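You operate a simulated robot arm through the tools that you are given. There is no shell and no other tool.

Carry out the task below with a simulated robot arm. There is one attempt and no reset: what you move stays moved.

Task
Test the 20 um spool case, drain its charge on the grey mat, and retest it.
Fine: both tests on the white disc; the second must read 100 V or less; leave it on the grey mat.

Only the result counts: the job must be done as asked and must still hold three seconds after the hand-in. Knocking over, shifting, dropping, spilling or breaking anything else fails it.

Robot
A 7-joint arm with a fingered hand, fixed in place. Base frame: the origin is at the foot of the arm, x ahead of it, y to its left, z up; the work surface is at about z = 0.8. Readings come in m, degrees, newtons and seconds.
Its first joint turns from -115.0 to 115.0 degrees. Payload 5 kg.
The TCP is the grasp point between the finger pads, 0.032 m short of the fingertips. In the tool frame z runs along the fingers and y along their closing line. The gripper opens to 0.16 m. The gripper's body begins 0.089 m behind the TCP. The gripper is a hand of 4 fingers: y runs from the thumb to the fingers, the wrist lies at [0, 0, -0.267] in the tool frame, and closing takes about 1.5 s.
Orientation is that of the tool frame in the base frame, as [roll, pitch, yaw] about the fixed x, y, z axes, in that order (R = Rz(yaw) Ry(pitch) Rx(roll)). With the fingers straight down and closing along the base's y, the tool's x points along the base's -x, its y along +y and its z along -z.

Tools
- The arm moves only by the tool jog_arm. Its argument "commands" is a list of rows, each a list of 6 numbers: the shift along the base's x, y, z in m, then the turn, a rotation vector about the base's x, y, z in degrees. In form: [[tx, ty, tz, wx, wy, wz], ...]. A call has 1 to 20 rows; each row shifts and turns the commanded pose from where the row before left it. "fingers" is the gripper command, from -1 (shut) to 1 (fully open), values between in proportion, set as the call begins (left out, the last holds). A row lasts 0.2 s, in which the tool goes at most 0.05 m and 8.6 degrees; a call with a longer step from one row to the next is refused whole, and so is a gripper value outside its range. A pose out of reach is approached as far as the arm can. The call stops where the force on the tool passes 40 N (or 10 N more than at its start, if that is more) or the arm is blocked; 0.2 s more then pass. Each finger travels about 0.045 m/s and halts on what it meets, pressing with about 26 N; the grip force reading is that of the motor and also rises with nothing between the fingers. The clock runs only during rows and for 0.2 s after the last one: add rows that do not move to give the fingers time. The reply holds the time, the measured pose of the TCP, the force on the tool along the base axes, the opening and the grip force, in the units named above and with some noise, with the torque about the TCP (base axes, N m) and any sound that the robot's microphone picked up, and new pictures: "pictures" is both (left out), scene, wrist or none.
- Cameras (640 x 400 px; columns grow to the right, rows downward): "scene" is fixed at [0.05, 0.6512, 1.3893]; the picture's right is [-0.56, -0.83, 0.00], its down [-0.68, 0.46, -0.57] and it looks along [0.47, -0.32, -0.82] (base axes); focal length 214 px, centre (320, 200). "wrist" rides on the gripper at [0.08, -0.004, -0.114] in the tool frame; the picture's right is [0.05, 1.00, 0.00], its down [-0.82, 0.04, -0.58] and it looks along [-0.58, 0.03, 0.82] (tool axes); focal length 265 px, centre (320, 200). There is no depth. A picture from a camera that has moved, and an enlarged one, comes with that camera's place and axes in the base frame and with its lens.
- raise_lower(by): slides the trunk up (or, below 0, down) by that many m; the arm rides with it, the base frame stays. It gives what a move gives, with no picture.
- curl_fingers(finger1, finger2, finger3, thumb_bend): sets how far each is bent, from 0 (flat) to 1 (curled in); at 0.3 the hand is open as for a grip, at 0.7 the pads meet at the TCP. One left out holds its place. A second passes; each finger stops where it meets its share of the squeeze, and holds until it gets a number again. A gripper value or a shape takes the hand back. It gives what a move gives, with no picture; readings hold the bend of each and the force on the fingers (four entries, about 0 where the hand has none), thumb and palm.
- preshape(shape): the hand has 4 fingers and takes this shape, open, in about a second: jaw (thumb against the fingers, like two jaws); tri (thumb and two fingers); tip (a fingertip pinch); poke (one finger out to press); point (the index stretched); flat (the hand flat); cup (the hand cupped); fist (a fist). The gripper value then closes the fingers along that shape, each until it touches; the sizes above hold for jaw. It gives what a move gives, with no picture.
- inspect(camera, box): a new picture of the part [left, top, right, bottom] of that camera's present view, enlarged. No time passes.
- job_done(): hands the job in; it is judged then, once.

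Nothing tells you positions but the pictures and the camera data. Unless the task says otherwise, let go and move clear before handing in.

The tools are called after "Call:" by a JSON object that holds its "method" and its "body". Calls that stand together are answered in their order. jog_arm: Moves the arm, as the interface text tells. Its arguments: {"type":"object","properties":{"commands":{"type":"array"},"fingers":{"type":"number"},"pictures":{"type":"string","enum":["both","scene","wrist","none"]}},"required":["commands"]} The other tools are called the same way: raise_lower (by) slides the trunk up or down; preshape (shape) gives the hand a shape; curl_fingers (finger1, finger2, finger3, thumb_bend) moves the fingers one by one; inspect (camera, box) takes an enlarged picture of a part of a camera's view; job_done () hands the job in.

At the start:

```text
time_s: 0.0
position: [0.2665, 0.4457, 1.2013]
orientation: [-180.0, -0.1, -179.8]
force: [0.4, 1.1, 0.4]
ft_torque: [0.0, 0.01, 0.01]
opening: 0.1601
grasp_force: 0.1
shape: jaw
bend: [0.3, 0.3, 0.3, 0.3]
finger forces: [0.0, 0.1, 0.0, 0.0, 0.0, 0.0]
trunk travel left (down, up): [-0.625, 0.365]
```

scene: 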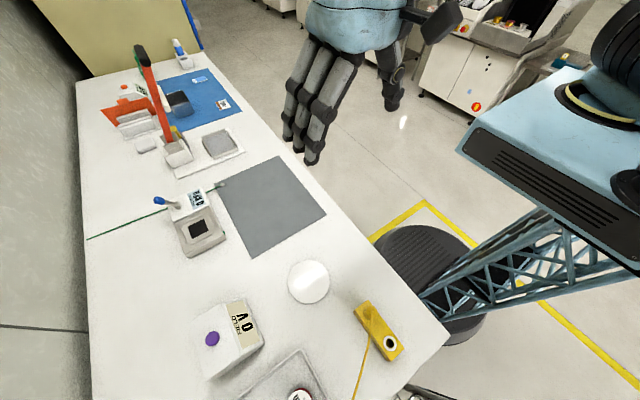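
wrist: 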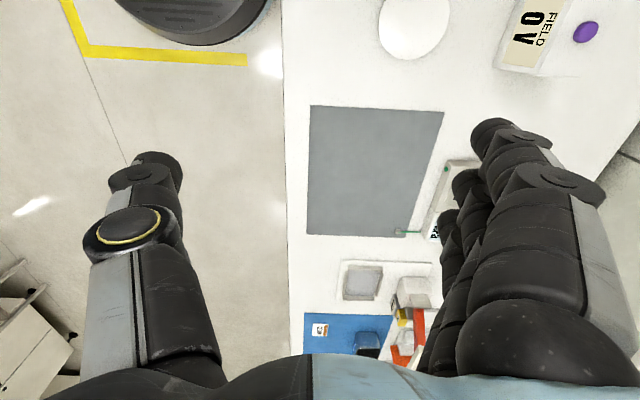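

I see a bench with a grey mat, a white disc, a field meter with a purple button, and some cases near a blue mat. I'll look closer before moving.

Call:
{"method": "inspect", "body": {"camera": "scene", "box": [80, 30, 260, 180]}}

Call:
{"method": "inspect", "body": {"camera": "scene", "box": [140, 160, 340, 280]}}

Call:
{"method": "inspect", "body": {"camera": "scene", "box": [180, 270, 420, 400]}}

Call:
{"method": "inspect", "body": {"camera": "wrist", "box": [290, 220, 450, 360]}}

```text
2.67 times, centred on (170, 105) of scene
camera zoom: at [0.05, 0.6512, 1.3893], right [-0.56, -0.83, 0.0], down [-0.68, 0.46, -0.57], along [0.47, -0.32, -0.82], focal length 572 px, centre (720, 453)
```

zoom: 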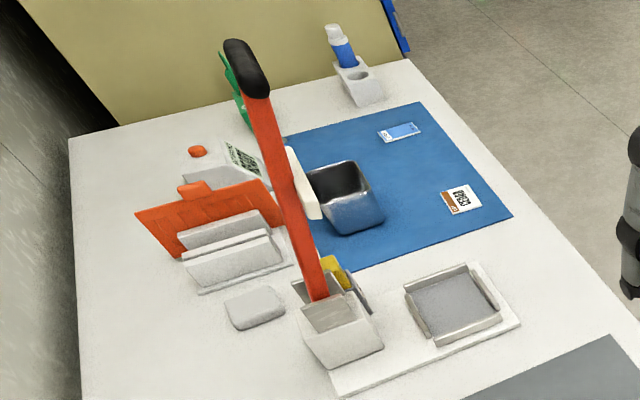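

```text
3.20 times, centred on (240, 220) of scene
camera zoom: at [0.05, 0.6512, 1.3893], right [-0.56, -0.83, 0.0], down [-0.68, 0.46, -0.57], along [0.47, -0.32, -0.82], focal length 686 px, centre (576, 136)
```

zoom: 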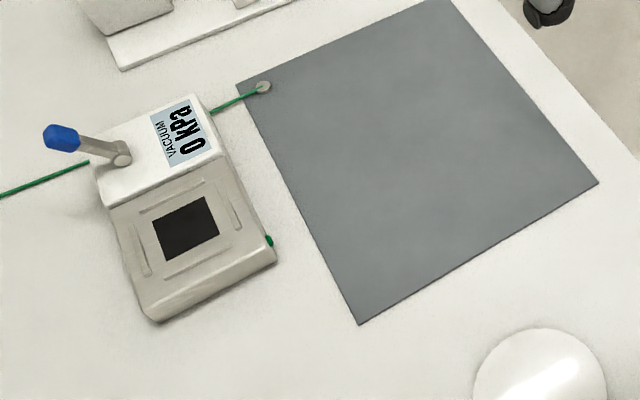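

```text
2.67 times, centred on (300, 335) of scene
camera zoom: at [0.05, 0.6512, 1.3893], right [-0.56, -0.83, 0.0], down [-0.68, 0.46, -0.57], along [0.47, -0.32, -0.82], focal length 572 px, centre (373, -160)
```

zoom: 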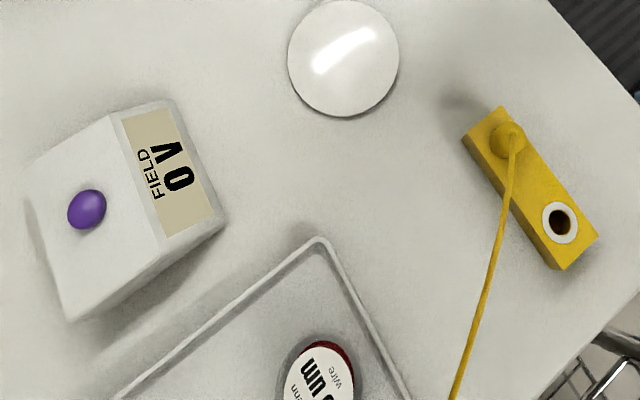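

```text
2.86 times, centred on (370, 290) of wrist
camera zoom: at [0.1859, 0.4414, 1.3148], right [-0.05, 1.0, 0.0], down [0.82, 0.04, 0.58], along [0.58, 0.03, -0.82], focal length 758 px, centre (177, -57)
```

zoom: 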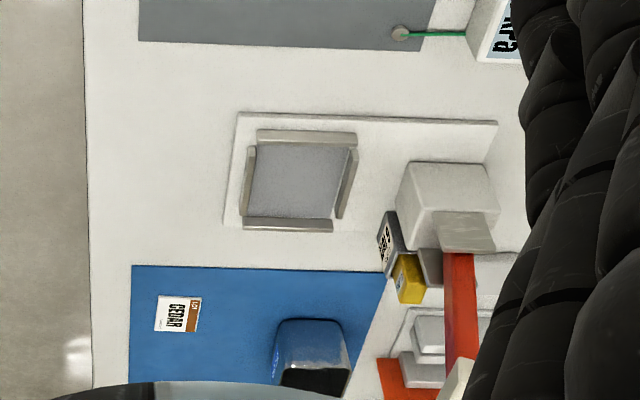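

The white disc looks to be near (0.19, 0.60), the grey mat near (0.47, 0.575), and the tray with spool cases near (0.0, 0.73). I'll turn the hand so the wrist camera looks over the tray.

Call:
{"method": "jog_arm", "body": {"commands": [[-0.025, 0, 0, 0, 0, 8.2], [-0.025, 0, 0, 0, 0, 8.2], [-0.025, 0, 0, 0, 0, 8.2], [-0.025, 0, 0, 0, 0, 8.2], [-0.025, 0, 0, 0, 0, 8.2], [-0.025, 0, 0, 0, 0, 8.2], [-0.025, 0, 0, 0, 0, 8.2], [-0.025, 0, 0, 0, 0, 8.2], [-0.025, 0, 0, 0, 0, 8.2], [-0.025, 0, 0, 0, 0, 8.2], [-0.01, 0.02, 0, 0, 0, 7.8], [0, 0, 0, 0, 0, 0]]}}

```text
time_s: 2.6
position: [0.0078, 0.466, 1.2025]
orientation: [-180.0, 0.1, -90.1]
force: [-0.4, -0.5, -0.3]
ft_torque: [0.02, -0.02, -0.02]
opening: 0.1597
grasp_force: 0.1
shape: jaw
bend: [0.3, 0.3, 0.3, 0.3]
finger forces: [0.1, 0.0, 0.0, 0.0, 0.0, 0.0]
trunk travel left (down, up): [-0.625, 0.365]
camera wrist: at [0.0105, 0.3846, 1.3156], right [-1.0, -0.05, 0.0], down [-0.04, 0.82, 0.58], along [-0.03, 0.58, -0.82], focal length 265 px, centre (320, 200)
```

scene: 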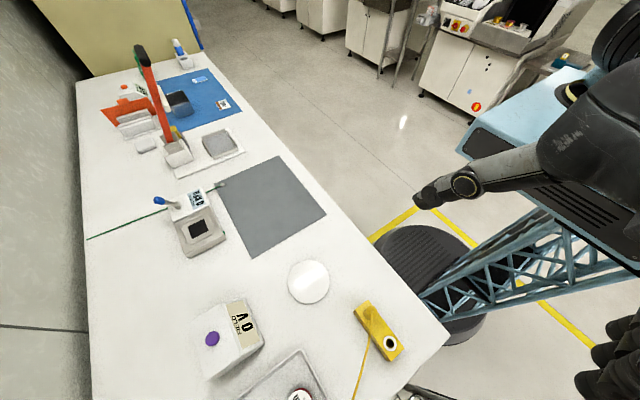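
wrist: 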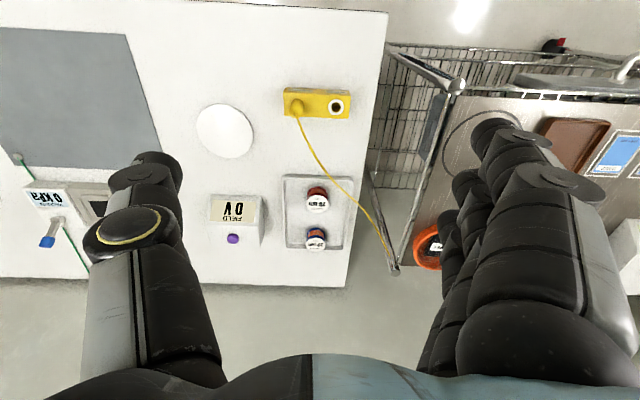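

Call:
{"method": "inspect", "body": {"camera": "wrist", "box": [260, 70, 400, 270]}}

Call:
{"method": "inspect", "body": {"camera": "wrist", "box": [275, 165, 365, 255]}}

Call:
{"method": "inspect", "body": {"camera": "wrist", "box": [0, 100, 280, 280]}}

```text
2.00 times, centred on (330, 170) of wrist
camera zoom: at [0.0105, 0.3846, 1.3156], right [-1.0, -0.05, 0.0], down [-0.04, 0.82, 0.58], along [-0.03, 0.58, -0.82], focal length 531 px, centre (300, 260)
```

zoom: 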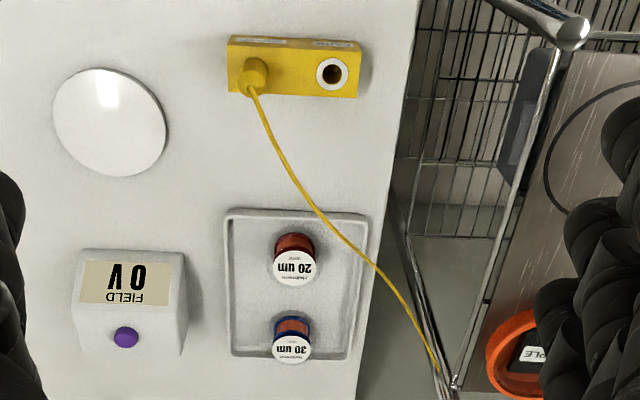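

```text
4.44 times, centred on (320, 210) of wrist
camera zoom: at [0.0105, 0.3846, 1.3156], right [-1.0, -0.05, 0.0], down [-0.04, 0.82, 0.58], along [-0.03, 0.58, -0.82], focal length 1180 px, centre (320, 156)
```

zoom: 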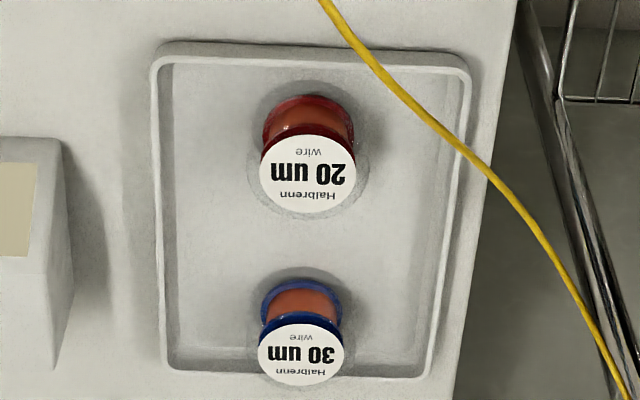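

```text
2.22 times, centred on (140, 190) of wrist
camera zoom: at [0.0105, 0.3846, 1.3156], right [-1.0, -0.05, 0.0], down [-0.04, 0.82, 0.58], along [-0.03, 0.58, -0.82], focal length 590 px, centre (720, 222)
```

zoom: 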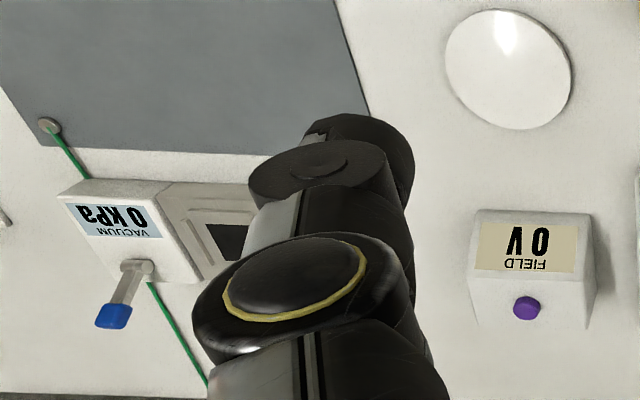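

Call:
{"method": "inspect", "body": {"camera": "wrist", "box": [300, 175, 340, 255]}}

Call:
{"method": "inspect", "body": {"camera": "wrist", "box": [275, 80, 360, 125]}}

Call:
{"method": "inspect", "body": {"camera": "scene", "box": [260, 340, 340, 400]}}

```text
5.00 times, centred on (320, 215) of wrist
camera zoom: at [0.0105, 0.3846, 1.3156], right [-1.0, -0.05, 0.0], down [-0.04, 0.82, 0.58], along [-0.03, 0.58, -0.82], focal length 1327 px, centre (320, 125)
```

zoom: 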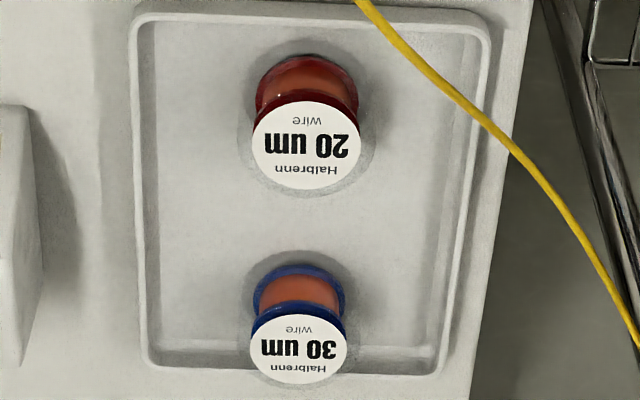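

```text
7.53 times, centred on (318, 102) of wrist
camera zoom: at [0.0105, 0.3846, 1.3156], right [-1.0, -0.05, 0.0], down [-0.04, 0.82, 0.58], along [-0.03, 0.58, -0.82], focal length 1998 px, centre (339, 934)
```

zoom: 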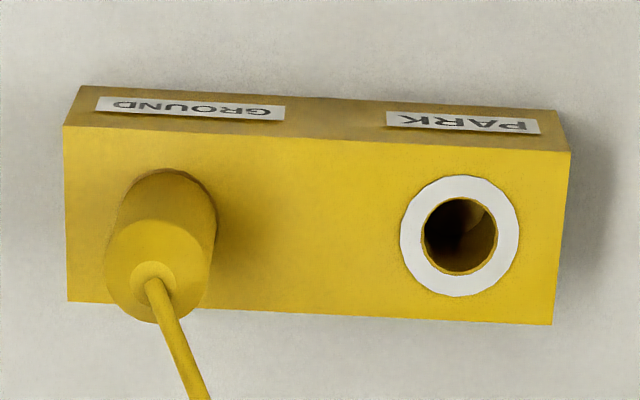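

```text
6.67 times, centred on (300, 370) of scene
camera zoom: at [0.05, 0.6512, 1.3893], right [-0.56, -0.83, 0.0], down [-0.68, 0.46, -0.57], along [0.47, -0.32, -0.82], focal length 1430 px, centre (453, -933)
```

zoom: 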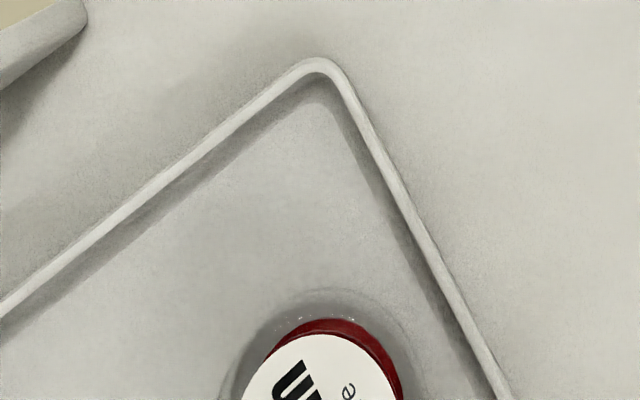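

The 20 um case is a clear cylinder in the tray at about (0.0, 0.727), and the yellow plug is already in GROUND. I'll move above the case with the hand partly closed to get a better look.

Call:
{"method": "jog_arm", "body": {"commands": [[0, 0.04, -0.01, 0, 0, 0], [-0.005, 0.04, -0.02, 0, 0, 0], [0, 0.04, -0.02, 0, 0, 0], [0, 0.04, -0.02, 0, 0, 0], [0, 0.04, -0.02, 0, 0, 0], [0, 0.04, -0.02, 0, 0, 0], [0, 0.021, -0.03, 0, 0, 0], [0, 0, -0.03, 0, 0, 0], [0, 0, 0, 0, 0, 0]], "fingers": 0.25}}

```text
time_s: 4.6
position: [0.0025, 0.7265, 1.0317]
orientation: [-179.9, 0.0, -90.3]
force: [-0.4, 0.0, 0.0]
ft_torque: [0.02, 0.0, 0.0]
opening: 0.1005
grasp_force: 0.1
shape: jaw
bend: [0.7, 0.7, 0.7, 0.68]
finger forces: [0.0, 0.1, 0.0, 0.0, 0.1, 0.0]
trunk travel left (down, up): [-0.625, 0.365]
camera wrist: at [0.0048, 0.647, 1.1442], right [-1.0, -0.05, 0.0], down [-0.04, 0.82, 0.58], along [-0.03, 0.58, -0.82], focal length 265 px, centre (320, 200)
```

scene: 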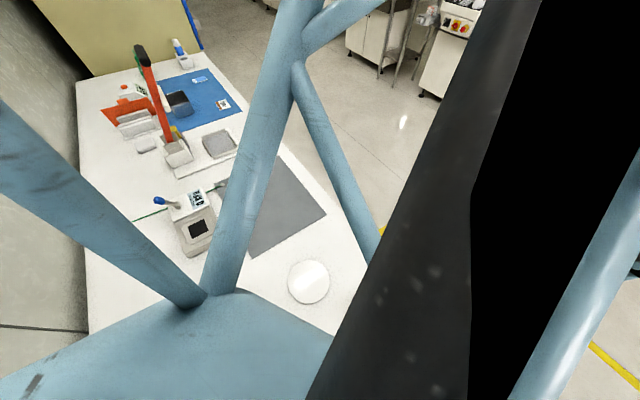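
wrist: 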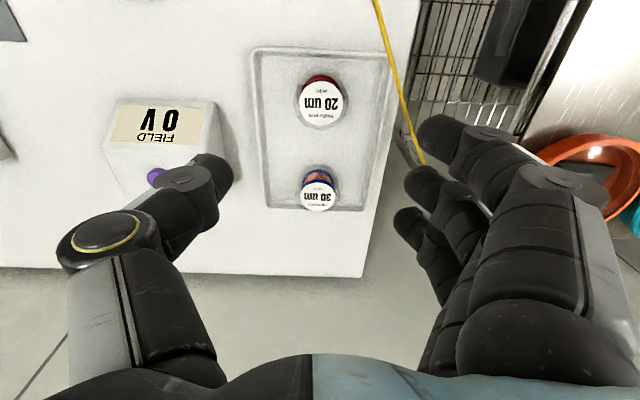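

Call:
{"method": "inspect", "body": {"camera": "wrist", "box": [250, 40, 400, 220]}}

Call:
{"method": "inspect", "body": {"camera": "wrist", "box": [90, 80, 250, 200]}}

```text
2.22 times, centred on (325, 130) of wrist
camera zoom: at [0.0048, 0.647, 1.1442], right [-1.0, -0.05, 0.0], down [-0.04, 0.82, 0.58], along [-0.03, 0.58, -0.82], focal length 590 px, centre (309, 356)
```

zoom: 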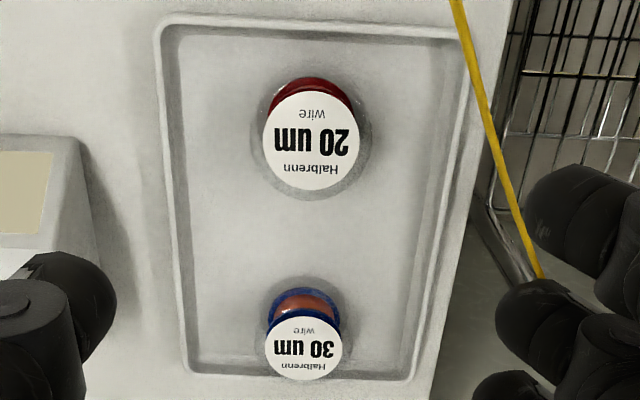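

```text
3.33 times, centred on (170, 140) of wrist
camera zoom: at [0.0048, 0.647, 1.1442], right [-1.0, -0.05, 0.0], down [-0.04, 0.82, 0.58], along [-0.03, 0.58, -0.82], focal length 885 px, centre (820, 400)
```

zoom: 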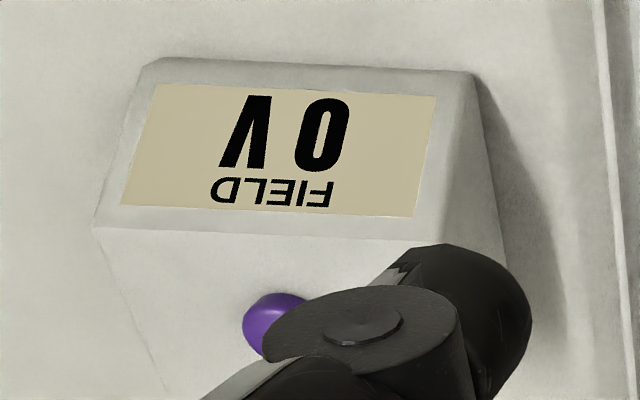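

The 20 um case is about 58 mm wide with its top near z = 0.845. The meter on the +x side and the cord on the -x side are both close, so I'll close the fingers on a diagonal and rotate the hand so the thumb comes in between the cord and the 30 um case.

Call:
{"method": "jog_arm", "body": {"commands": [[0, 0, 0.02, 0, 0, 8.44], [0, 0, 0, 0, 0, 8.44], [0, 0, 0, 0, 0, 8.44], [0, 0, 0, 0, 0, 8.44], [0, 0, 0, 0, 0, 8.44], [0, 0, 0, 0, 0, 8.44], [0, 0, 0, 0, 0, 8.44], [0, 0, 0, 0, 0, 8.44], [0, 0, 0, 0, 0, 8.44], [0, 0, 0, 0, 0, 8.44], [0, 0, 0, 0, 0, 8.44], [0, 0, 0, 0, 0, 8.44], [0, 0, 0, 0, 0, 8.44], [0, 0, 0, 0, 0, 8.44], [0, 0, 0, 0, 0, 8.44], [0, 0, 0, 0, 0, 8.44], [0, 0, 0, 0, 0, 0], [0, 0, 0, 0, 0, 0]]}}

```text
time_s: 8.4
position: [0.002, 0.7266, 1.0503]
orientation: [179.9, -0.2, 44.8]
force: [-0.5, -0.1, -1.4]
ft_torque: [-0.05, -0.04, -0.03]
opening: 0.1001
grasp_force: 0.0
shape: jaw
bend: [0.7, 0.7, 0.7, 0.68]
finger forces: [0.1, 0.0, 0.1, 0.0, 0.0, 0.0]
trunk travel left (down, up): [-0.625, 0.365]
camera wrist: at [0.055, 0.7874, 1.164], right [0.74, -0.67, 0.0], down [-0.55, -0.6, 0.58], along [-0.39, -0.43, -0.82], focal length 265 px, centre (320, 200)
```

scene: 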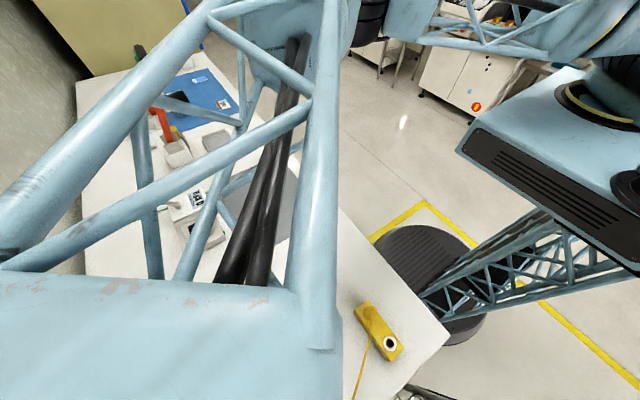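
wrist: 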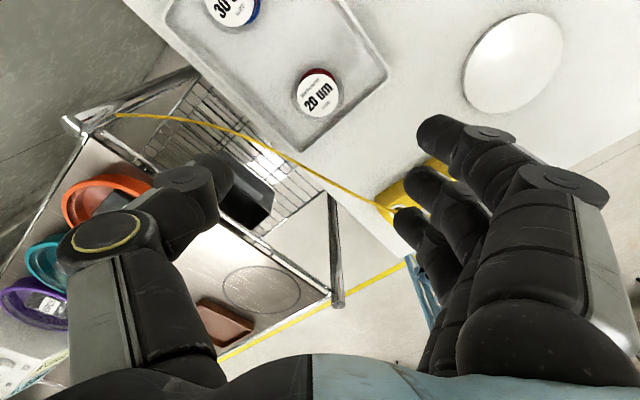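

The pose is reachable and the cord sits clear of the thumb side. I'll descend partway, turn 5° further from the cord, and check alignment.

Call:
{"method": "jog_arm", "body": {"commands": [[0, 0.003, -0.03, 0, 0, -5], [0, 0, -0.04, 0, 0, 0], [0, 0, -0.04, 0, 0, 0], [0, 0, -0.02, 0, 0, 0], [0, 0, 0, 0, 0, 0]], "fingers": 0.25}}

Call:
{"method": "inspect", "body": {"camera": "wrist", "box": [200, 60, 440, 210]}}

```text
time_s: 9.6
position: [0.001, 0.7309, 0.9219]
orientation: [-180.0, -0.1, 39.8]
force: [-0.1, -0.6, 0.3]
ft_torque: [0.03, -0.02, -0.02]
opening: 0.1001
grasp_force: 0.1
shape: jaw
bend: [0.7, 0.7, 0.7, 0.68]
finger forces: [0.1, 0.1, 0.0, 0.1, 0.0, 0.0]
trunk travel left (down, up): [-0.625, 0.365]
camera wrist: at [0.0601, 0.7845, 1.0363], right [0.68, -0.73, 0.0], down [-0.6, -0.55, 0.58], along [-0.42, -0.39, -0.82], focal length 265 px, centre (320, 200)
```

scene: 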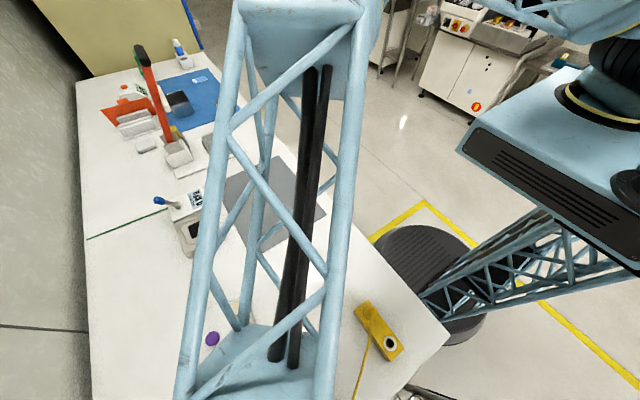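
wrist: 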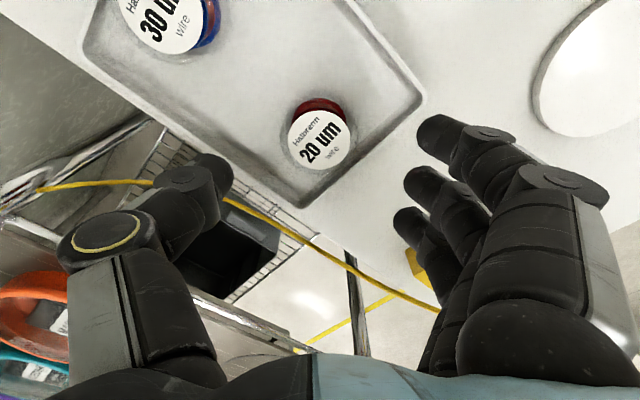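

```text
2.67 times, centred on (320, 135) of wrist
camera zoom: at [0.0601, 0.7845, 1.0363], right [0.68, -0.73, 0.0], down [-0.6, -0.55, 0.58], along [-0.42, -0.39, -0.82], focal length 708 px, centre (320, 373)
```

zoom: 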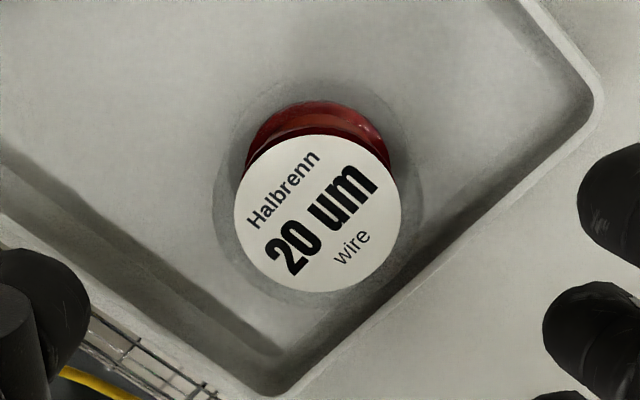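

Alignment is within about 2 mm. I'll lower so the fingertips stay just above the tray rim, then look again.

Call:
{"method": "jog_arm", "body": {"commands": [[0.001, 0.001, -0.02, 0, 0, 0], [0, 0, -0.02, 0, 0, 0], [0, 0, -0.02, 0, 0, 0], [0, 0, 0, 0, 0, 0]]}}

Call:
{"method": "inspect", "body": {"camera": "wrist", "box": [160, 80, 480, 280]}}

```text
time_s: 10.6
position: [0.0032, 0.7328, 0.8624]
orientation: [-180.0, 0.0, 39.8]
force: [0.0, 0.3, -0.6]
ft_torque: [0.03, -0.03, -0.02]
opening: 0.0999
grasp_force: 0.0
shape: jaw
bend: [0.7, 0.7, 0.7, 0.68]
finger forces: [0.0, 0.1, 0.0, 0.0, 0.0, 0.0]
trunk travel left (down, up): [-0.625, 0.365]
camera wrist: at [0.0611, 0.7862, 0.9752], right [0.68, -0.73, 0.0], down [-0.6, -0.55, 0.58], along [-0.42, -0.39, -0.82], focal length 265 px, centre (320, 200)
```

scene: 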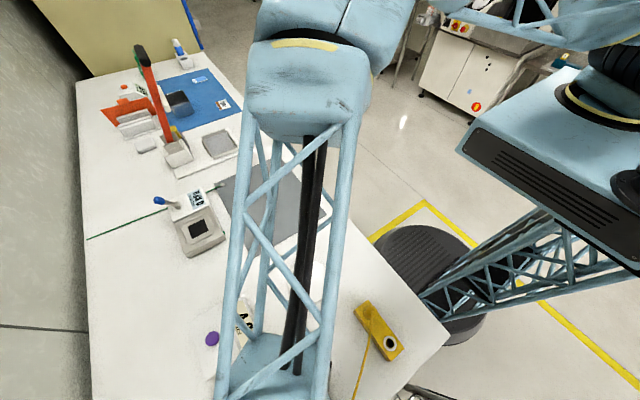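
wrist: 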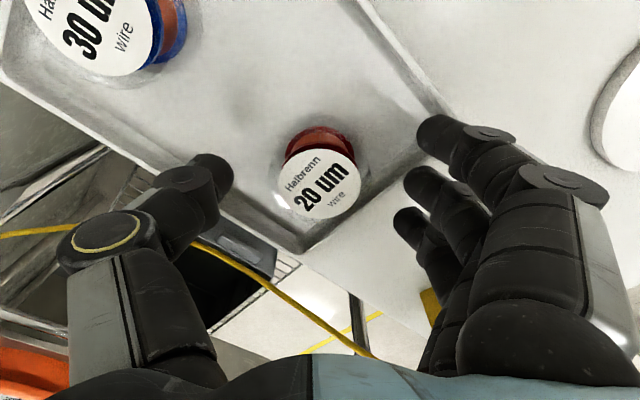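

```text
2.00 times, centred on (320, 180) of wrist
camera zoom: at [0.0611, 0.7862, 0.9752], right [0.68, -0.73, 0.0], down [-0.6, -0.55, 0.58], along [-0.42, -0.39, -0.82], focal length 531 px, centre (320, 240)
```

zoom: 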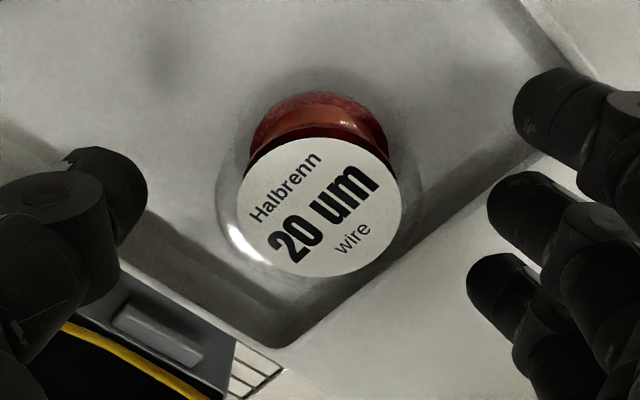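

The case is centered between the fingertips. I'll lower another 10 mm and close.

Call:
{"method": "jog_arm", "body": {"commands": [[0.001, 0.001, -0.005, 0, 0, 0], [0, 0, -0.005, 0, 0, 0], [0, 0, 0, 0, 0, 0]], "fingers": 0.25, "pictures": "none"}}

Call:
{"method": "jog_arm", "body": {"commands": [[0, 0, 0, 0, 0, 0], [0, 0, 0, 0, 0, 0], [0, 0, 0, 0, 0, 0], [0, 0, 0, 0, 0, 0], [0, 0, 0, 0, 0, 0], [0, 0, 0, 0, 0, 0]], "fingers": -0.6, "pictures": "wrist"}}

```text
time_s: 11.4
position: [0.0048, 0.7319, 0.8529]
orientation: [180.0, -0.1, 39.8]
force: [0.8, 2.3, 13.9]
ft_torque: [-0.61, -0.58, 0.16]
opening: 0.0995
grasp_force: 0.1
shape: jaw
bend: [0.7, 0.71, 0.7, 0.68]
finger forces: [0.0, 13.6, 0.1, 0.0, 0.0, 0.0]
trunk travel left (down, up): [-0.625, 0.365]
```

```text
time_s: 12.8
position: [0.0037, 0.7295, 0.8508]
orientation: [179.8, 0.1, 39.8]
force: [-0.2, -10.0, -0.9]
ft_torque: [-0.3, 0.03, -0.13]
opening: 0.0467
grasp_force: 26.2
shape: jaw
bend: [0.72, 0.73, 0.73, 0.7]
finger forces: [8.5, 11.2, 10.4, 0.0, 20.3, 0.0]
trunk travel left (down, up): [-0.625, 0.365]
camera wrist: at [0.0625, 0.7846, 0.9636], right [0.68, -0.73, 0.0], down [-0.6, -0.55, 0.58], along [-0.42, -0.39, -0.82], focal length 265 px, centre (320, 200)
```

wrist: 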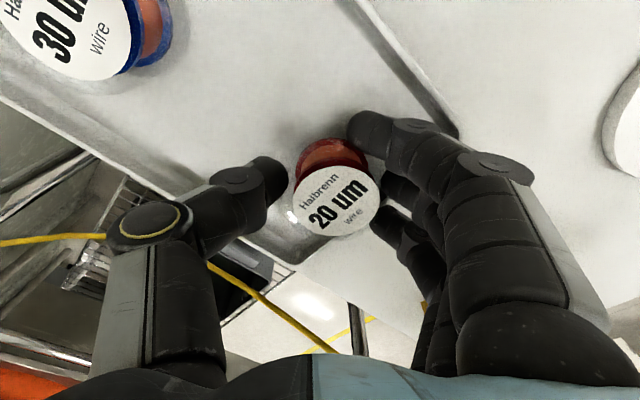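

Call:
{"method": "inspect", "body": {"camera": "wrist", "box": [230, 90, 470, 270]}}

```text
2.22 times, centred on (350, 180) of wrist
camera zoom: at [0.0625, 0.7846, 0.9636], right [0.68, -0.73, 0.0], down [-0.6, -0.55, 0.58], along [-0.42, -0.39, -0.82], focal length 590 px, centre (253, 244)
```

zoom: 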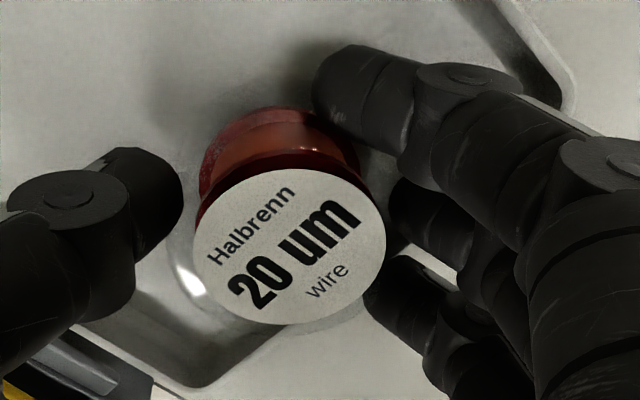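

The middle finger seems to be pressing on the tray rim, given the −10 N in y. I'll reopen, rise a few mm, recenter on the case and grip again above the rim.

Call:
{"method": "jog_arm", "body": {"commands": [[0, 0, 0, 0, 0, 0], [0, 0, 0, 0, 0, 0], [0, 0, 0, 0, 0, 0], [0, 0, 0, 0, 0, 0], [0, 0, 0, 0, 0, 0], [0, 0, 0.004, 0, 0, 0], [0, 0, 0.005, 0, 0, 0], [0, 0, 0, 0, 0, 0]], "fingers": 0.25, "pictures": "wrist"}}

Call:
{"method": "inspect", "body": {"camera": "wrist", "box": [200, 80, 440, 230]}}

```text
time_s: 14.6
position: [0.0038, 0.7314, 0.8602]
orientation: [179.9, 0.0, 39.8]
force: [-0.4, 0.4, 0.3]
ft_torque: [0.04, 0.01, -0.02]
opening: 0.0997
grasp_force: 0.0
shape: jaw
bend: [0.71, 0.71, 0.71, 0.68]
finger forces: [0.1, 0.1, 0.1, 0.0, 0.1, 0.0]
trunk travel left (down, up): [-0.625, 0.365]
camera wrist: at [0.0625, 0.7856, 0.9735], right [0.68, -0.73, 0.0], down [-0.6, -0.55, 0.58], along [-0.42, -0.39, -0.82], focal length 265 px, centre (320, 200)
```

wrist: 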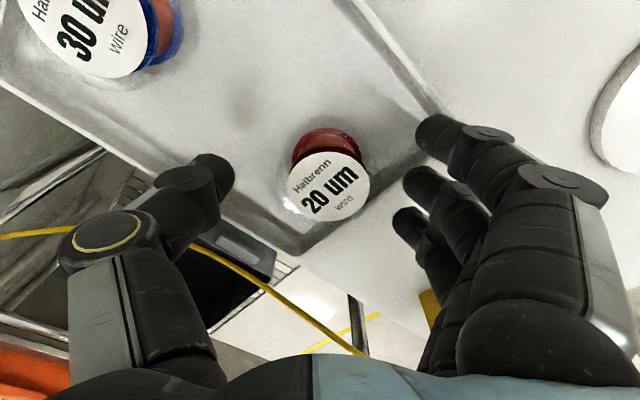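

```text
2.67 times, centred on (320, 155) of wrist
camera zoom: at [0.0625, 0.7856, 0.9735], right [0.68, -0.73, 0.0], down [-0.6, -0.55, 0.58], along [-0.42, -0.39, -0.82], focal length 708 px, centre (320, 320)
```

zoom: 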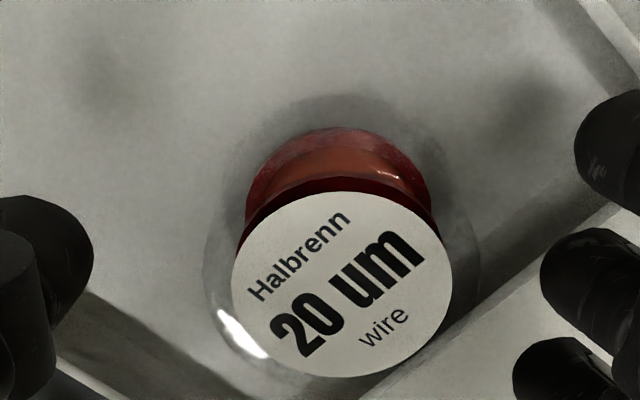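

Call:
{"method": "jog_arm", "body": {"commands": [[0.004, -0.003, -0.002, 0, 0, 0], [0, 0, 0, 0, 0, 0]], "fingers": 0.25, "pictures": "none"}}

Call:
{"method": "jog_arm", "body": {"commands": [[0, 0, 0, 0, 0, 0], [0, 0, 0, 0, 0, 0], [0, 0, 0, 0, 0, 0], [0, 0, 0, 0, 0, 0], [0, 0, 0, 0, 0, 0], [0, 0, 0, 0, 0, 0]], "fingers": -0.6, "pictures": "wrist"}}

Call:
{"method": "inspect", "body": {"camera": "wrist", "box": [200, 80, 440, 230]}}

```text
time_s: 15.2
position: [0.0071, 0.7284, 0.858]
orientation: [-180.0, 0.1, 39.8]
force: [0.1, -0.3, -0.4]
ft_torque: [0.01, 0.01, -0.03]
opening: 0.0996
grasp_force: 0.1
shape: jaw
bend: [0.71, 0.71, 0.71, 0.68]
finger forces: [0.1, 0.1, 0.0, 0.1, 0.0, 0.0]
trunk travel left (down, up): [-0.625, 0.365]
```

```text
time_s: 16.6
position: [0.0068, 0.7281, 0.8586]
orientation: [-179.9, -0.1, 39.8]
force: [-0.2, 0.0, 0.0]
ft_torque: [0.0, 0.04, -0.01]
opening: 0.0444
grasp_force: 26.5
shape: jaw
bend: [0.71, 0.73, 0.73, 0.7]
finger forces: [6.8, 7.4, 8.3, 0.0, 23.1, 0.0]
trunk travel left (down, up): [-0.625, 0.365]
camera wrist: at [0.0663, 0.7828, 0.9718], right [0.68, -0.73, 0.0], down [-0.6, -0.55, 0.58], along [-0.42, -0.39, -0.82], focal length 265 px, centre (320, 200)
```

wrist: 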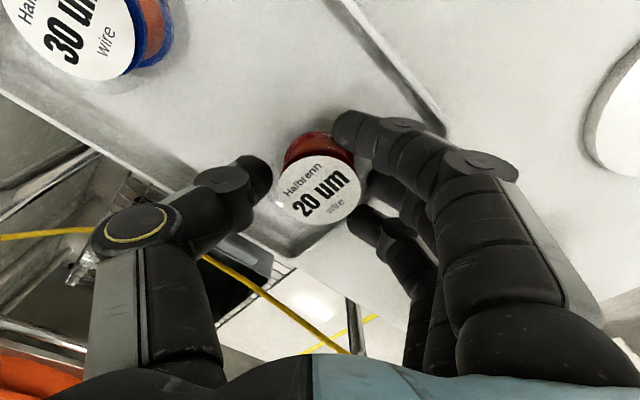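

```text
2.67 times, centred on (320, 155) of wrist
camera zoom: at [0.0663, 0.7828, 0.9718], right [0.68, -0.73, 0.0], down [-0.6, -0.55, 0.58], along [-0.42, -0.39, -0.82], focal length 708 px, centre (320, 320)
```

zoom: 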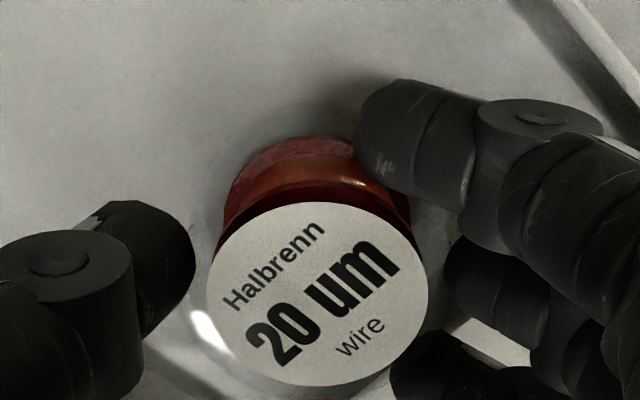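

The grip is balanced with no outside force. I'll lift straight up.

Call:
{"method": "jog_arm", "body": {"commands": [[0, 0, 0.004, 0, 0, 0], [0, 0, 0.008, 0, 0, 0], [0, 0, 0.015, 0, 0, 0], [0, 0, 0.02, 0, 0, 0], [0, 0, 0.025, 0, 0, 0], [0, 0, 0.025, 0, 0, 0], [0, 0, 0, 0, 0, 0]]}}

Call:
{"method": "inspect", "body": {"camera": "wrist", "box": [200, 80, 440, 230]}}

```text
time_s: 18.2
position: [0.0071, 0.7288, 0.9549]
orientation: [-179.9, 0.0, 39.9]
force: [0.5, -0.1, -0.5]
ft_torque: [-0.04, -0.03, -0.02]
opening: 0.0444
grasp_force: 26.3
shape: jaw
bend: [0.71, 0.73, 0.73, 0.7]
finger forces: [6.9, 7.3, 8.4, 0.1, 23.1, 0.0]
trunk travel left (down, up): [-0.625, 0.365]
camera wrist: at [0.0654, 0.7833, 1.068], right [0.68, -0.73, 0.0], down [-0.6, -0.55, 0.58], along [-0.42, -0.39, -0.82], focal length 265 px, centre (320, 200)
```

scene: 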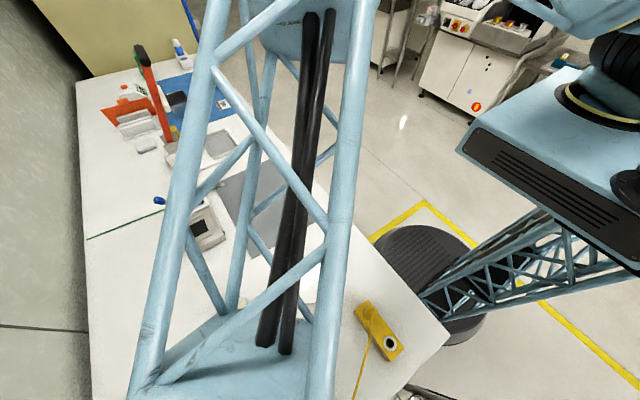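
wrist: 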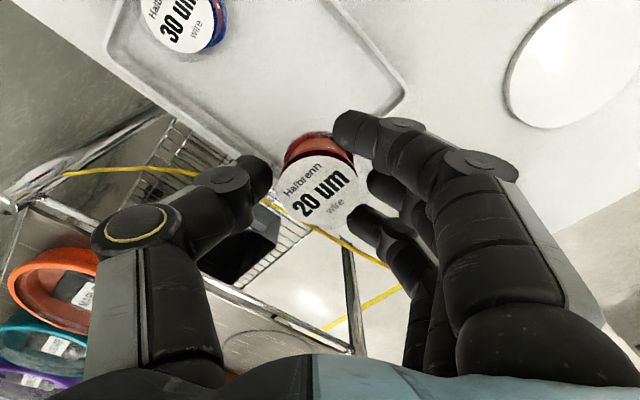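

```text
2.67 times, centred on (320, 155) of wrist
camera zoom: at [0.0654, 0.7833, 1.068], right [0.68, -0.73, 0.0], down [-0.6, -0.55, 0.58], along [-0.42, -0.39, -0.82], focal length 708 px, centre (320, 320)
```

zoom: 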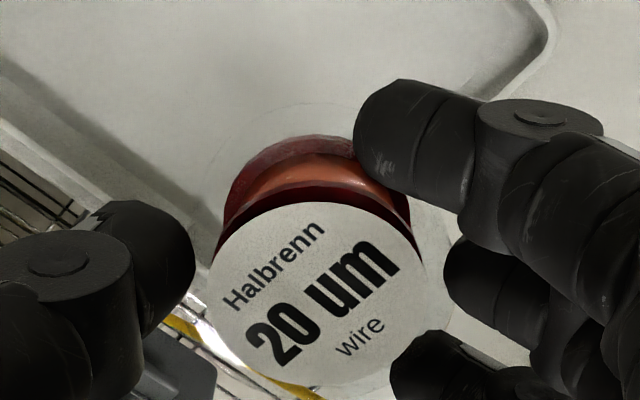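

The case is lifted and secure. Next I'll carry it over the white disc near (0.187, 0.592), staying at height, and check the position.

Call:
{"method": "jog_arm", "body": {"commands": [[0.0, -0.04, 0, 0, 0, 0], [0.01, -0.04, 0, 0, 0, 0], [0.03, -0.03, 0, 0, 0, 0], [0.035, -0.02, 0, 0, 0, 0], [0.04, -0.006, 0, 0, 0, 0], [0.04, 0, 0, 0, 0, 0], [0.025, 0, 0, 0, 0, 0], [0, 0, 0, 0, 0, 0], [0, 0, 0, 0, 0, 0]]}}

Call:
{"method": "inspect", "body": {"camera": "wrist", "box": [160, 0, 480, 240]}}

```text
time_s: 20.2
position: [0.189, 0.5901, 0.9582]
orientation: [-180.0, -0.1, 39.6]
force: [-0.5, -0.2, 0.2]
ft_torque: [0.02, -0.01, -0.02]
opening: 0.0442
grasp_force: 26.0
shape: jaw
bend: [0.71, 0.73, 0.73, 0.7]
finger forces: [6.6, 7.5, 9.2, 0.0, 23.2, 0.1]
trunk travel left (down, up): [-0.625, 0.365]
camera wrist: at [0.2476, 0.6452, 1.071], right [0.68, -0.74, 0.0], down [-0.6, -0.55, 0.58], along [-0.42, -0.39, -0.82], focal length 265 px, centre (320, 200)
```

scene: 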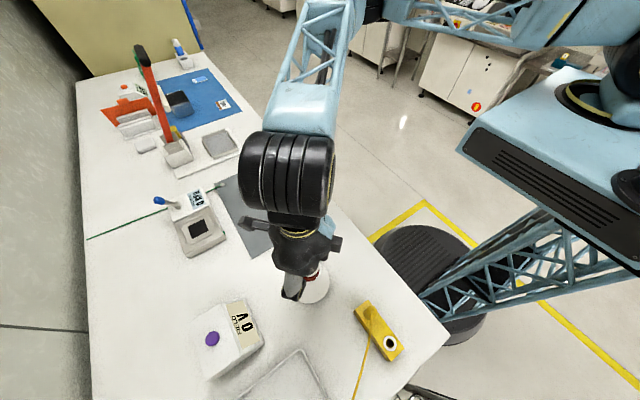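
wrist: 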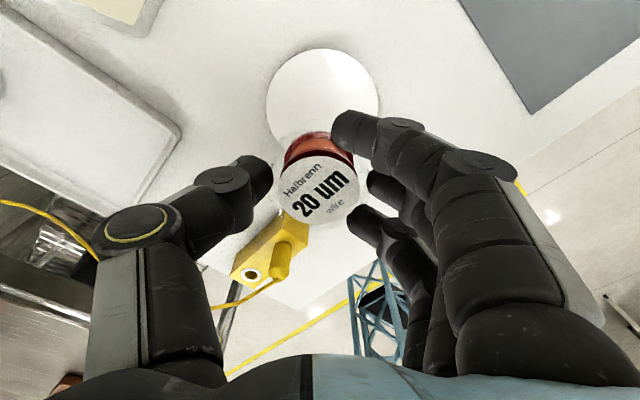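

```text
1.67 times, centred on (320, 120) of wrist
camera zoom: at [0.2476, 0.6452, 1.071], right [0.68, -0.74, 0.0], down [-0.6, -0.55, 0.58], along [-0.42, -0.39, -0.82], focal length 442 px, centre (320, 333)
```

zoom: 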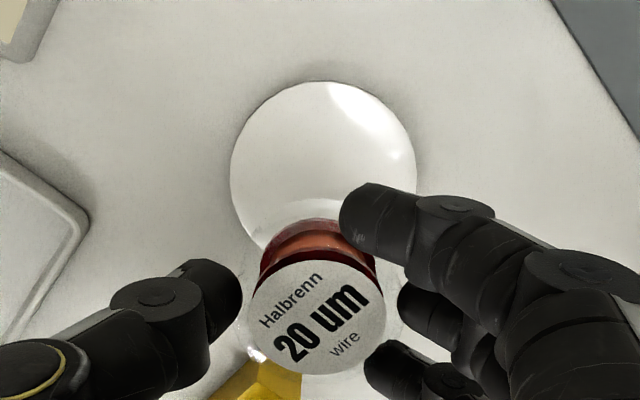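

The case is centered over the disc within a couple of mm. I'll lower gently and watch the force.

Call:
{"method": "jog_arm", "body": {"commands": [[0.001, -0.001, -0.025, 0, 0, 0], [0, 0, -0.025, 0, 0, 0], [0, 0, -0.02, 0, 0, 0], [0, 0, -0.01, 0, 0, 0], [0, 0, 0, 0, 0, 0]], "pictures": "wrist"}}

Call:
{"method": "jog_arm", "body": {"commands": [[0, 0, -0.003, 0, 0, 0], [0, 0, 0, 0, 0, 0]], "pictures": "none"}}

```text
time_s: 21.4
position: [0.1883, 0.5907, 0.8759]
orientation: [179.9, -0.1, 39.8]
force: [0.9, 0.1, -0.5]
ft_torque: [-0.02, 0.02, -0.01]
opening: 0.0442
grasp_force: 25.9
shape: jaw
bend: [0.71, 0.73, 0.73, 0.7]
finger forces: [6.3, 7.3, 9.2, 0.0, 23.1, 0.1]
trunk travel left (down, up): [-0.625, 0.365]
camera wrist: at [0.2472, 0.6457, 0.9893], right [0.68, -0.73, 0.0], down [-0.6, -0.55, 0.58], along [-0.42, -0.39, -0.82], focal length 265 px, centre (320, 200)
```

wrist: 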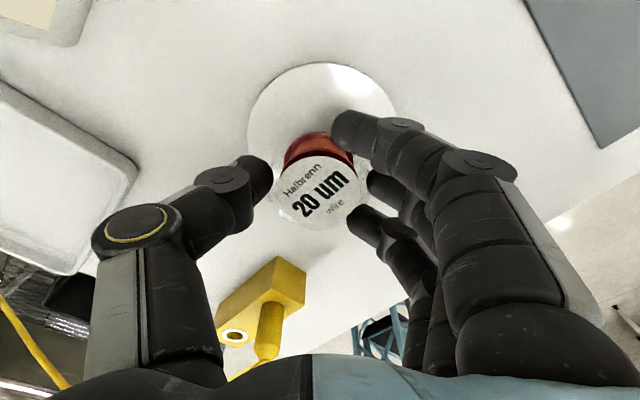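

```text
time_s: 22.0
position: [0.1886, 0.5924, 0.8721]
orientation: [180.0, 0.0, 39.8]
force: [0.9, -0.3, -0.6]
ft_torque: [0.02, 0.01, -0.02]
opening: 0.0442
grasp_force: 26.0
shape: jaw
bend: [0.71, 0.73, 0.73, 0.7]
finger forces: [6.4, 7.4, 9.3, 0.0, 23.0, 0.1]
trunk travel left (down, up): [-0.625, 0.365]
```

Call:
{"method": "jog_arm", "body": {"commands": [[0, 0, -0.003, 0, 0, 0], [0, 0, 0, 0, 0, 0]], "pictures": "none"}}

Call:
{"method": "jog_arm", "body": {"commands": [[0, 0, -0.002, 0, 0, 0], [0, 0, 0, 0, 0, 0]], "pictures": "none"}}

Call:
{"method": "jog_arm", "body": {"commands": [[0, 0, -0.002, 0, 0, 0], [0, 0, 0, 0, 0, 0]], "pictures": "wrist"}}

```text
time_s: 22.6
position: [0.1886, 0.59, 0.8695]
orientation: [180.0, 0.0, 39.8]
force: [0.4, -0.4, -0.2]
ft_torque: [0.0, -0.01, 0.01]
opening: 0.0442
grasp_force: 26.2
shape: jaw
bend: [0.71, 0.73, 0.73, 0.7]
finger forces: [6.4, 7.3, 9.3, 0.1, 23.0, 0.0]
trunk travel left (down, up): [-0.625, 0.365]
```

```text
time_s: 23.2
position: [0.1878, 0.5904, 0.8671]
orientation: [179.9, 0.0, 39.7]
force: [-0.2, 0.4, -0.4]
ft_torque: [0.0, 0.0, 0.04]
opening: 0.0442
grasp_force: 26.6
shape: jaw
bend: [0.71, 0.73, 0.73, 0.7]
finger forces: [6.4, 7.4, 9.3, 0.0, 22.9, 0.0]
trunk travel left (down, up): [-0.625, 0.365]
```

```text
time_s: 23.8
position: [0.1885, 0.5905, 0.8659]
orientation: [-180.0, 0.0, 39.8]
force: [0.3, 0.3, -0.8]
ft_torque: [-0.02, -0.02, 0.02]
opening: 0.0441
grasp_force: 26.0
shape: jaw
bend: [0.71, 0.73, 0.73, 0.7]
finger forces: [6.4, 7.3, 9.3, 0.0, 23.0, 0.1]
trunk travel left (down, up): [-0.625, 0.365]
camera wrist: at [0.2473, 0.6454, 0.9786], right [0.68, -0.73, 0.0], down [-0.6, -0.55, 0.58], along [-0.42, -0.39, -0.82], focal length 265 px, centre (320, 200)
```

wrist: 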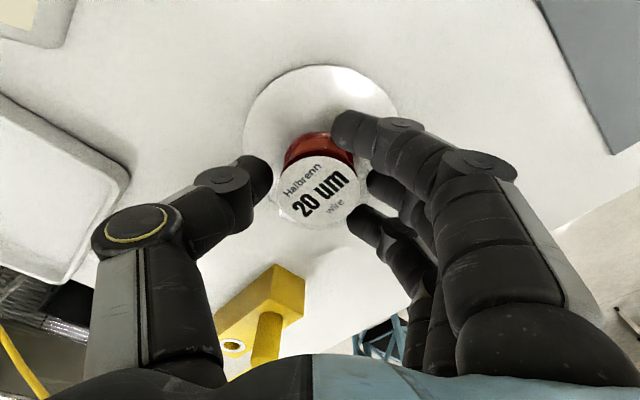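

Call:
{"method": "jog_arm", "body": {"commands": [[0, 0, -0.002, 0, 0, 0], [0, 0, 0, 0, 0, 0]], "pictures": "none"}}

Call:
{"method": "jog_arm", "body": {"commands": [[0, 0, -0.0015, 0, 0, 0], [0, 0, 0, 0, 0, 0]], "pictures": "none"}}

Call:
{"method": "jog_arm", "body": {"commands": [[0, 0, -0.0015, 0, 0, 0], [0, 0, 0, 0, 0, 0]], "pictures": "wrist"}}

Call:
{"method": "inspect", "body": {"camera": "scene", "box": [240, 220, 400, 340]}}

```text
time_s: 24.4
position: [0.1878, 0.5908, 0.8638]
orientation: [180.0, 0.0, 39.8]
force: [0.8, 1.4, 9.1]
ft_torque: [-0.05, -0.01, 0.0]
opening: 0.0442
grasp_force: 26.0
shape: jaw
bend: [0.72, 0.74, 0.73, 0.7]
finger forces: [6.8, 8.2, 9.7, 0.0, 25.1, 0.1]
trunk travel left (down, up): [-0.625, 0.365]
```

```text
time_s: 25.0
position: [0.1898, 0.5905, 0.863]
orientation: [-179.9, -0.1, 39.8]
force: [1.7, 2.5, 24.7]
ft_torque: [0.0, 0.1, -0.01]
opening: 0.0448
grasp_force: 26.2
shape: jaw
bend: [0.72, 0.74, 0.73, 0.71]
finger forces: [7.8, 9.4, 10.9, 0.0, 29.1, 0.1]
trunk travel left (down, up): [-0.625, 0.365]
```

```text
time_s: 25.6
position: [0.1887, 0.5905, 0.8625]
orientation: [-179.9, -0.1, 39.8]
force: [1.6, 3.6, 38.9]
ft_torque: [0.09, 0.14, -0.01]
opening: 0.0462
grasp_force: 25.9
shape: jaw
bend: [0.72, 0.74, 0.74, 0.71]
finger forces: [9.4, 9.9, 12.0, 0.0, 31.4, 0.0]
trunk travel left (down, up): [-0.625, 0.365]
camera wrist: at [0.2475, 0.6444, 0.9758], right [0.68, -0.73, 0.0], down [-0.6, -0.56, 0.58], along [-0.42, -0.39, -0.82], focal length 265 px, centre (320, 200)
```

wrist: 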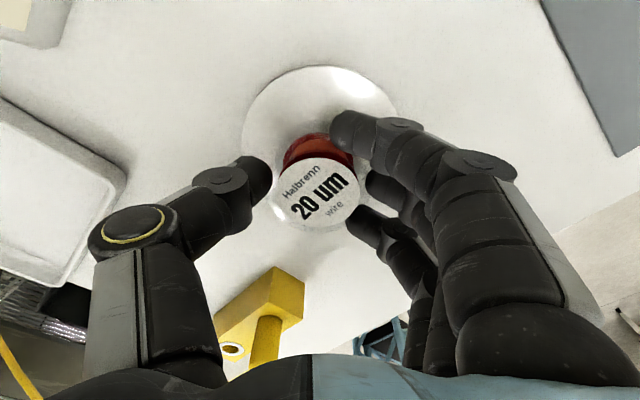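

```text
3.33 times, centred on (320, 280) of scene
camera zoom: at [0.05, 0.6512, 1.3893], right [-0.56, -0.83, 0.0], down [-0.68, 0.46, -0.57], along [0.47, -0.32, -0.82], focal length 715 px, centre (320, -67)
```

zoom: 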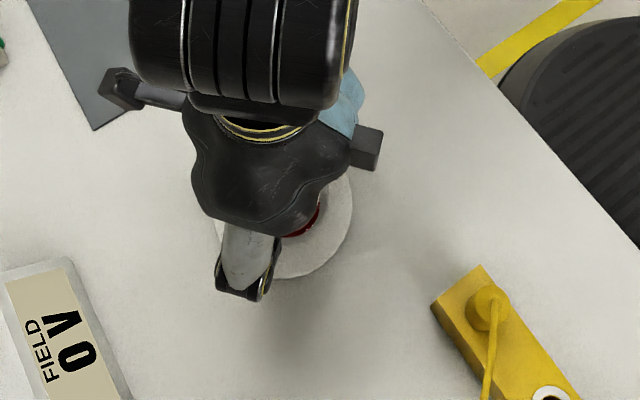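

The case is on the disc. I'll relax the downward press, release and rise.

Call:
{"method": "jog_arm", "body": {"commands": [[0, 0, 0.002, 0, 0, 0], [0, 0, 0.001, 0, 0, 0], [0, 0, 0, 0, 0, 0]], "pictures": "none"}}

Call:
{"method": "jog_arm", "body": {"commands": [[0, 0, 0, 0, 0, 0], [0, 0, 0, 0, 0, 0], [0, 0, 0, 0, 0, 0], [0, 0, 0, 0, 0, 0], [0, 0, 0, 0, 0, 0], [0, 0, 0, 0, 0, 0]], "fingers": 0.25, "pictures": "wrist"}}

Call:
{"method": "inspect", "body": {"camera": "scene", "box": [180, 220, 400, 385]}}

```text
time_s: 26.4
position: [0.1899, 0.5894, 0.8625]
orientation: [179.9, 0.1, 39.9]
force: [-0.9, 1.4, 11.1]
ft_torque: [0.02, 0.04, -0.03]
opening: 0.0461
grasp_force: 26.1
shape: jaw
bend: [0.72, 0.74, 0.74, 0.71]
finger forces: [8.1, 8.6, 10.5, 0.0, 26.7, 0.1]
trunk travel left (down, up): [-0.625, 0.365]
```

```text
time_s: 27.8
position: [0.1895, 0.591, 0.8632]
orientation: [-179.9, 0.0, 39.8]
force: [-0.7, 0.1, -0.1]
ft_torque: [0.01, -0.03, 0.01]
opening: 0.0994
grasp_force: 0.1
shape: jaw
bend: [0.71, 0.71, 0.71, 0.68]
finger forces: [0.1, 0.1, 0.1, 0.0, 0.1, 0.0]
trunk travel left (down, up): [-0.625, 0.365]
camera wrist: at [0.2479, 0.6457, 0.9772], right [0.68, -0.73, 0.0], down [-0.6, -0.55, 0.58], along [-0.42, -0.39, -0.82], focal length 265 px, centre (320, 200)
```

wrist: 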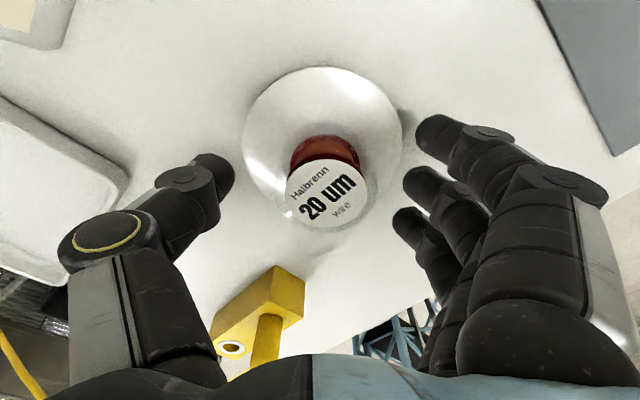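

```text
2.42 times, centred on (290, 302) of scene
camera zoom: at [0.05, 0.6512, 1.3893], right [-0.56, -0.83, 0.0], down [-0.68, 0.46, -0.57], along [0.47, -0.32, -0.82], focal length 520 px, centre (393, -48)
```

zoom: 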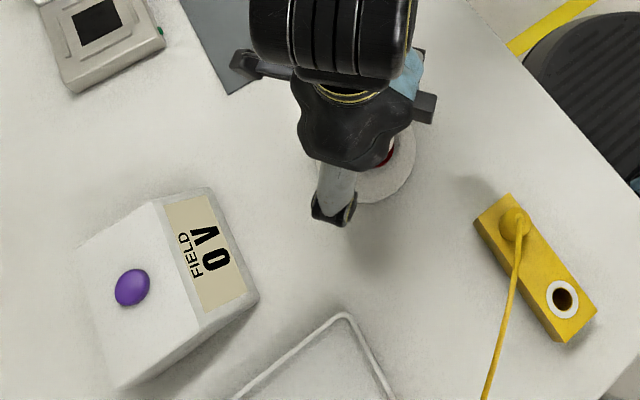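

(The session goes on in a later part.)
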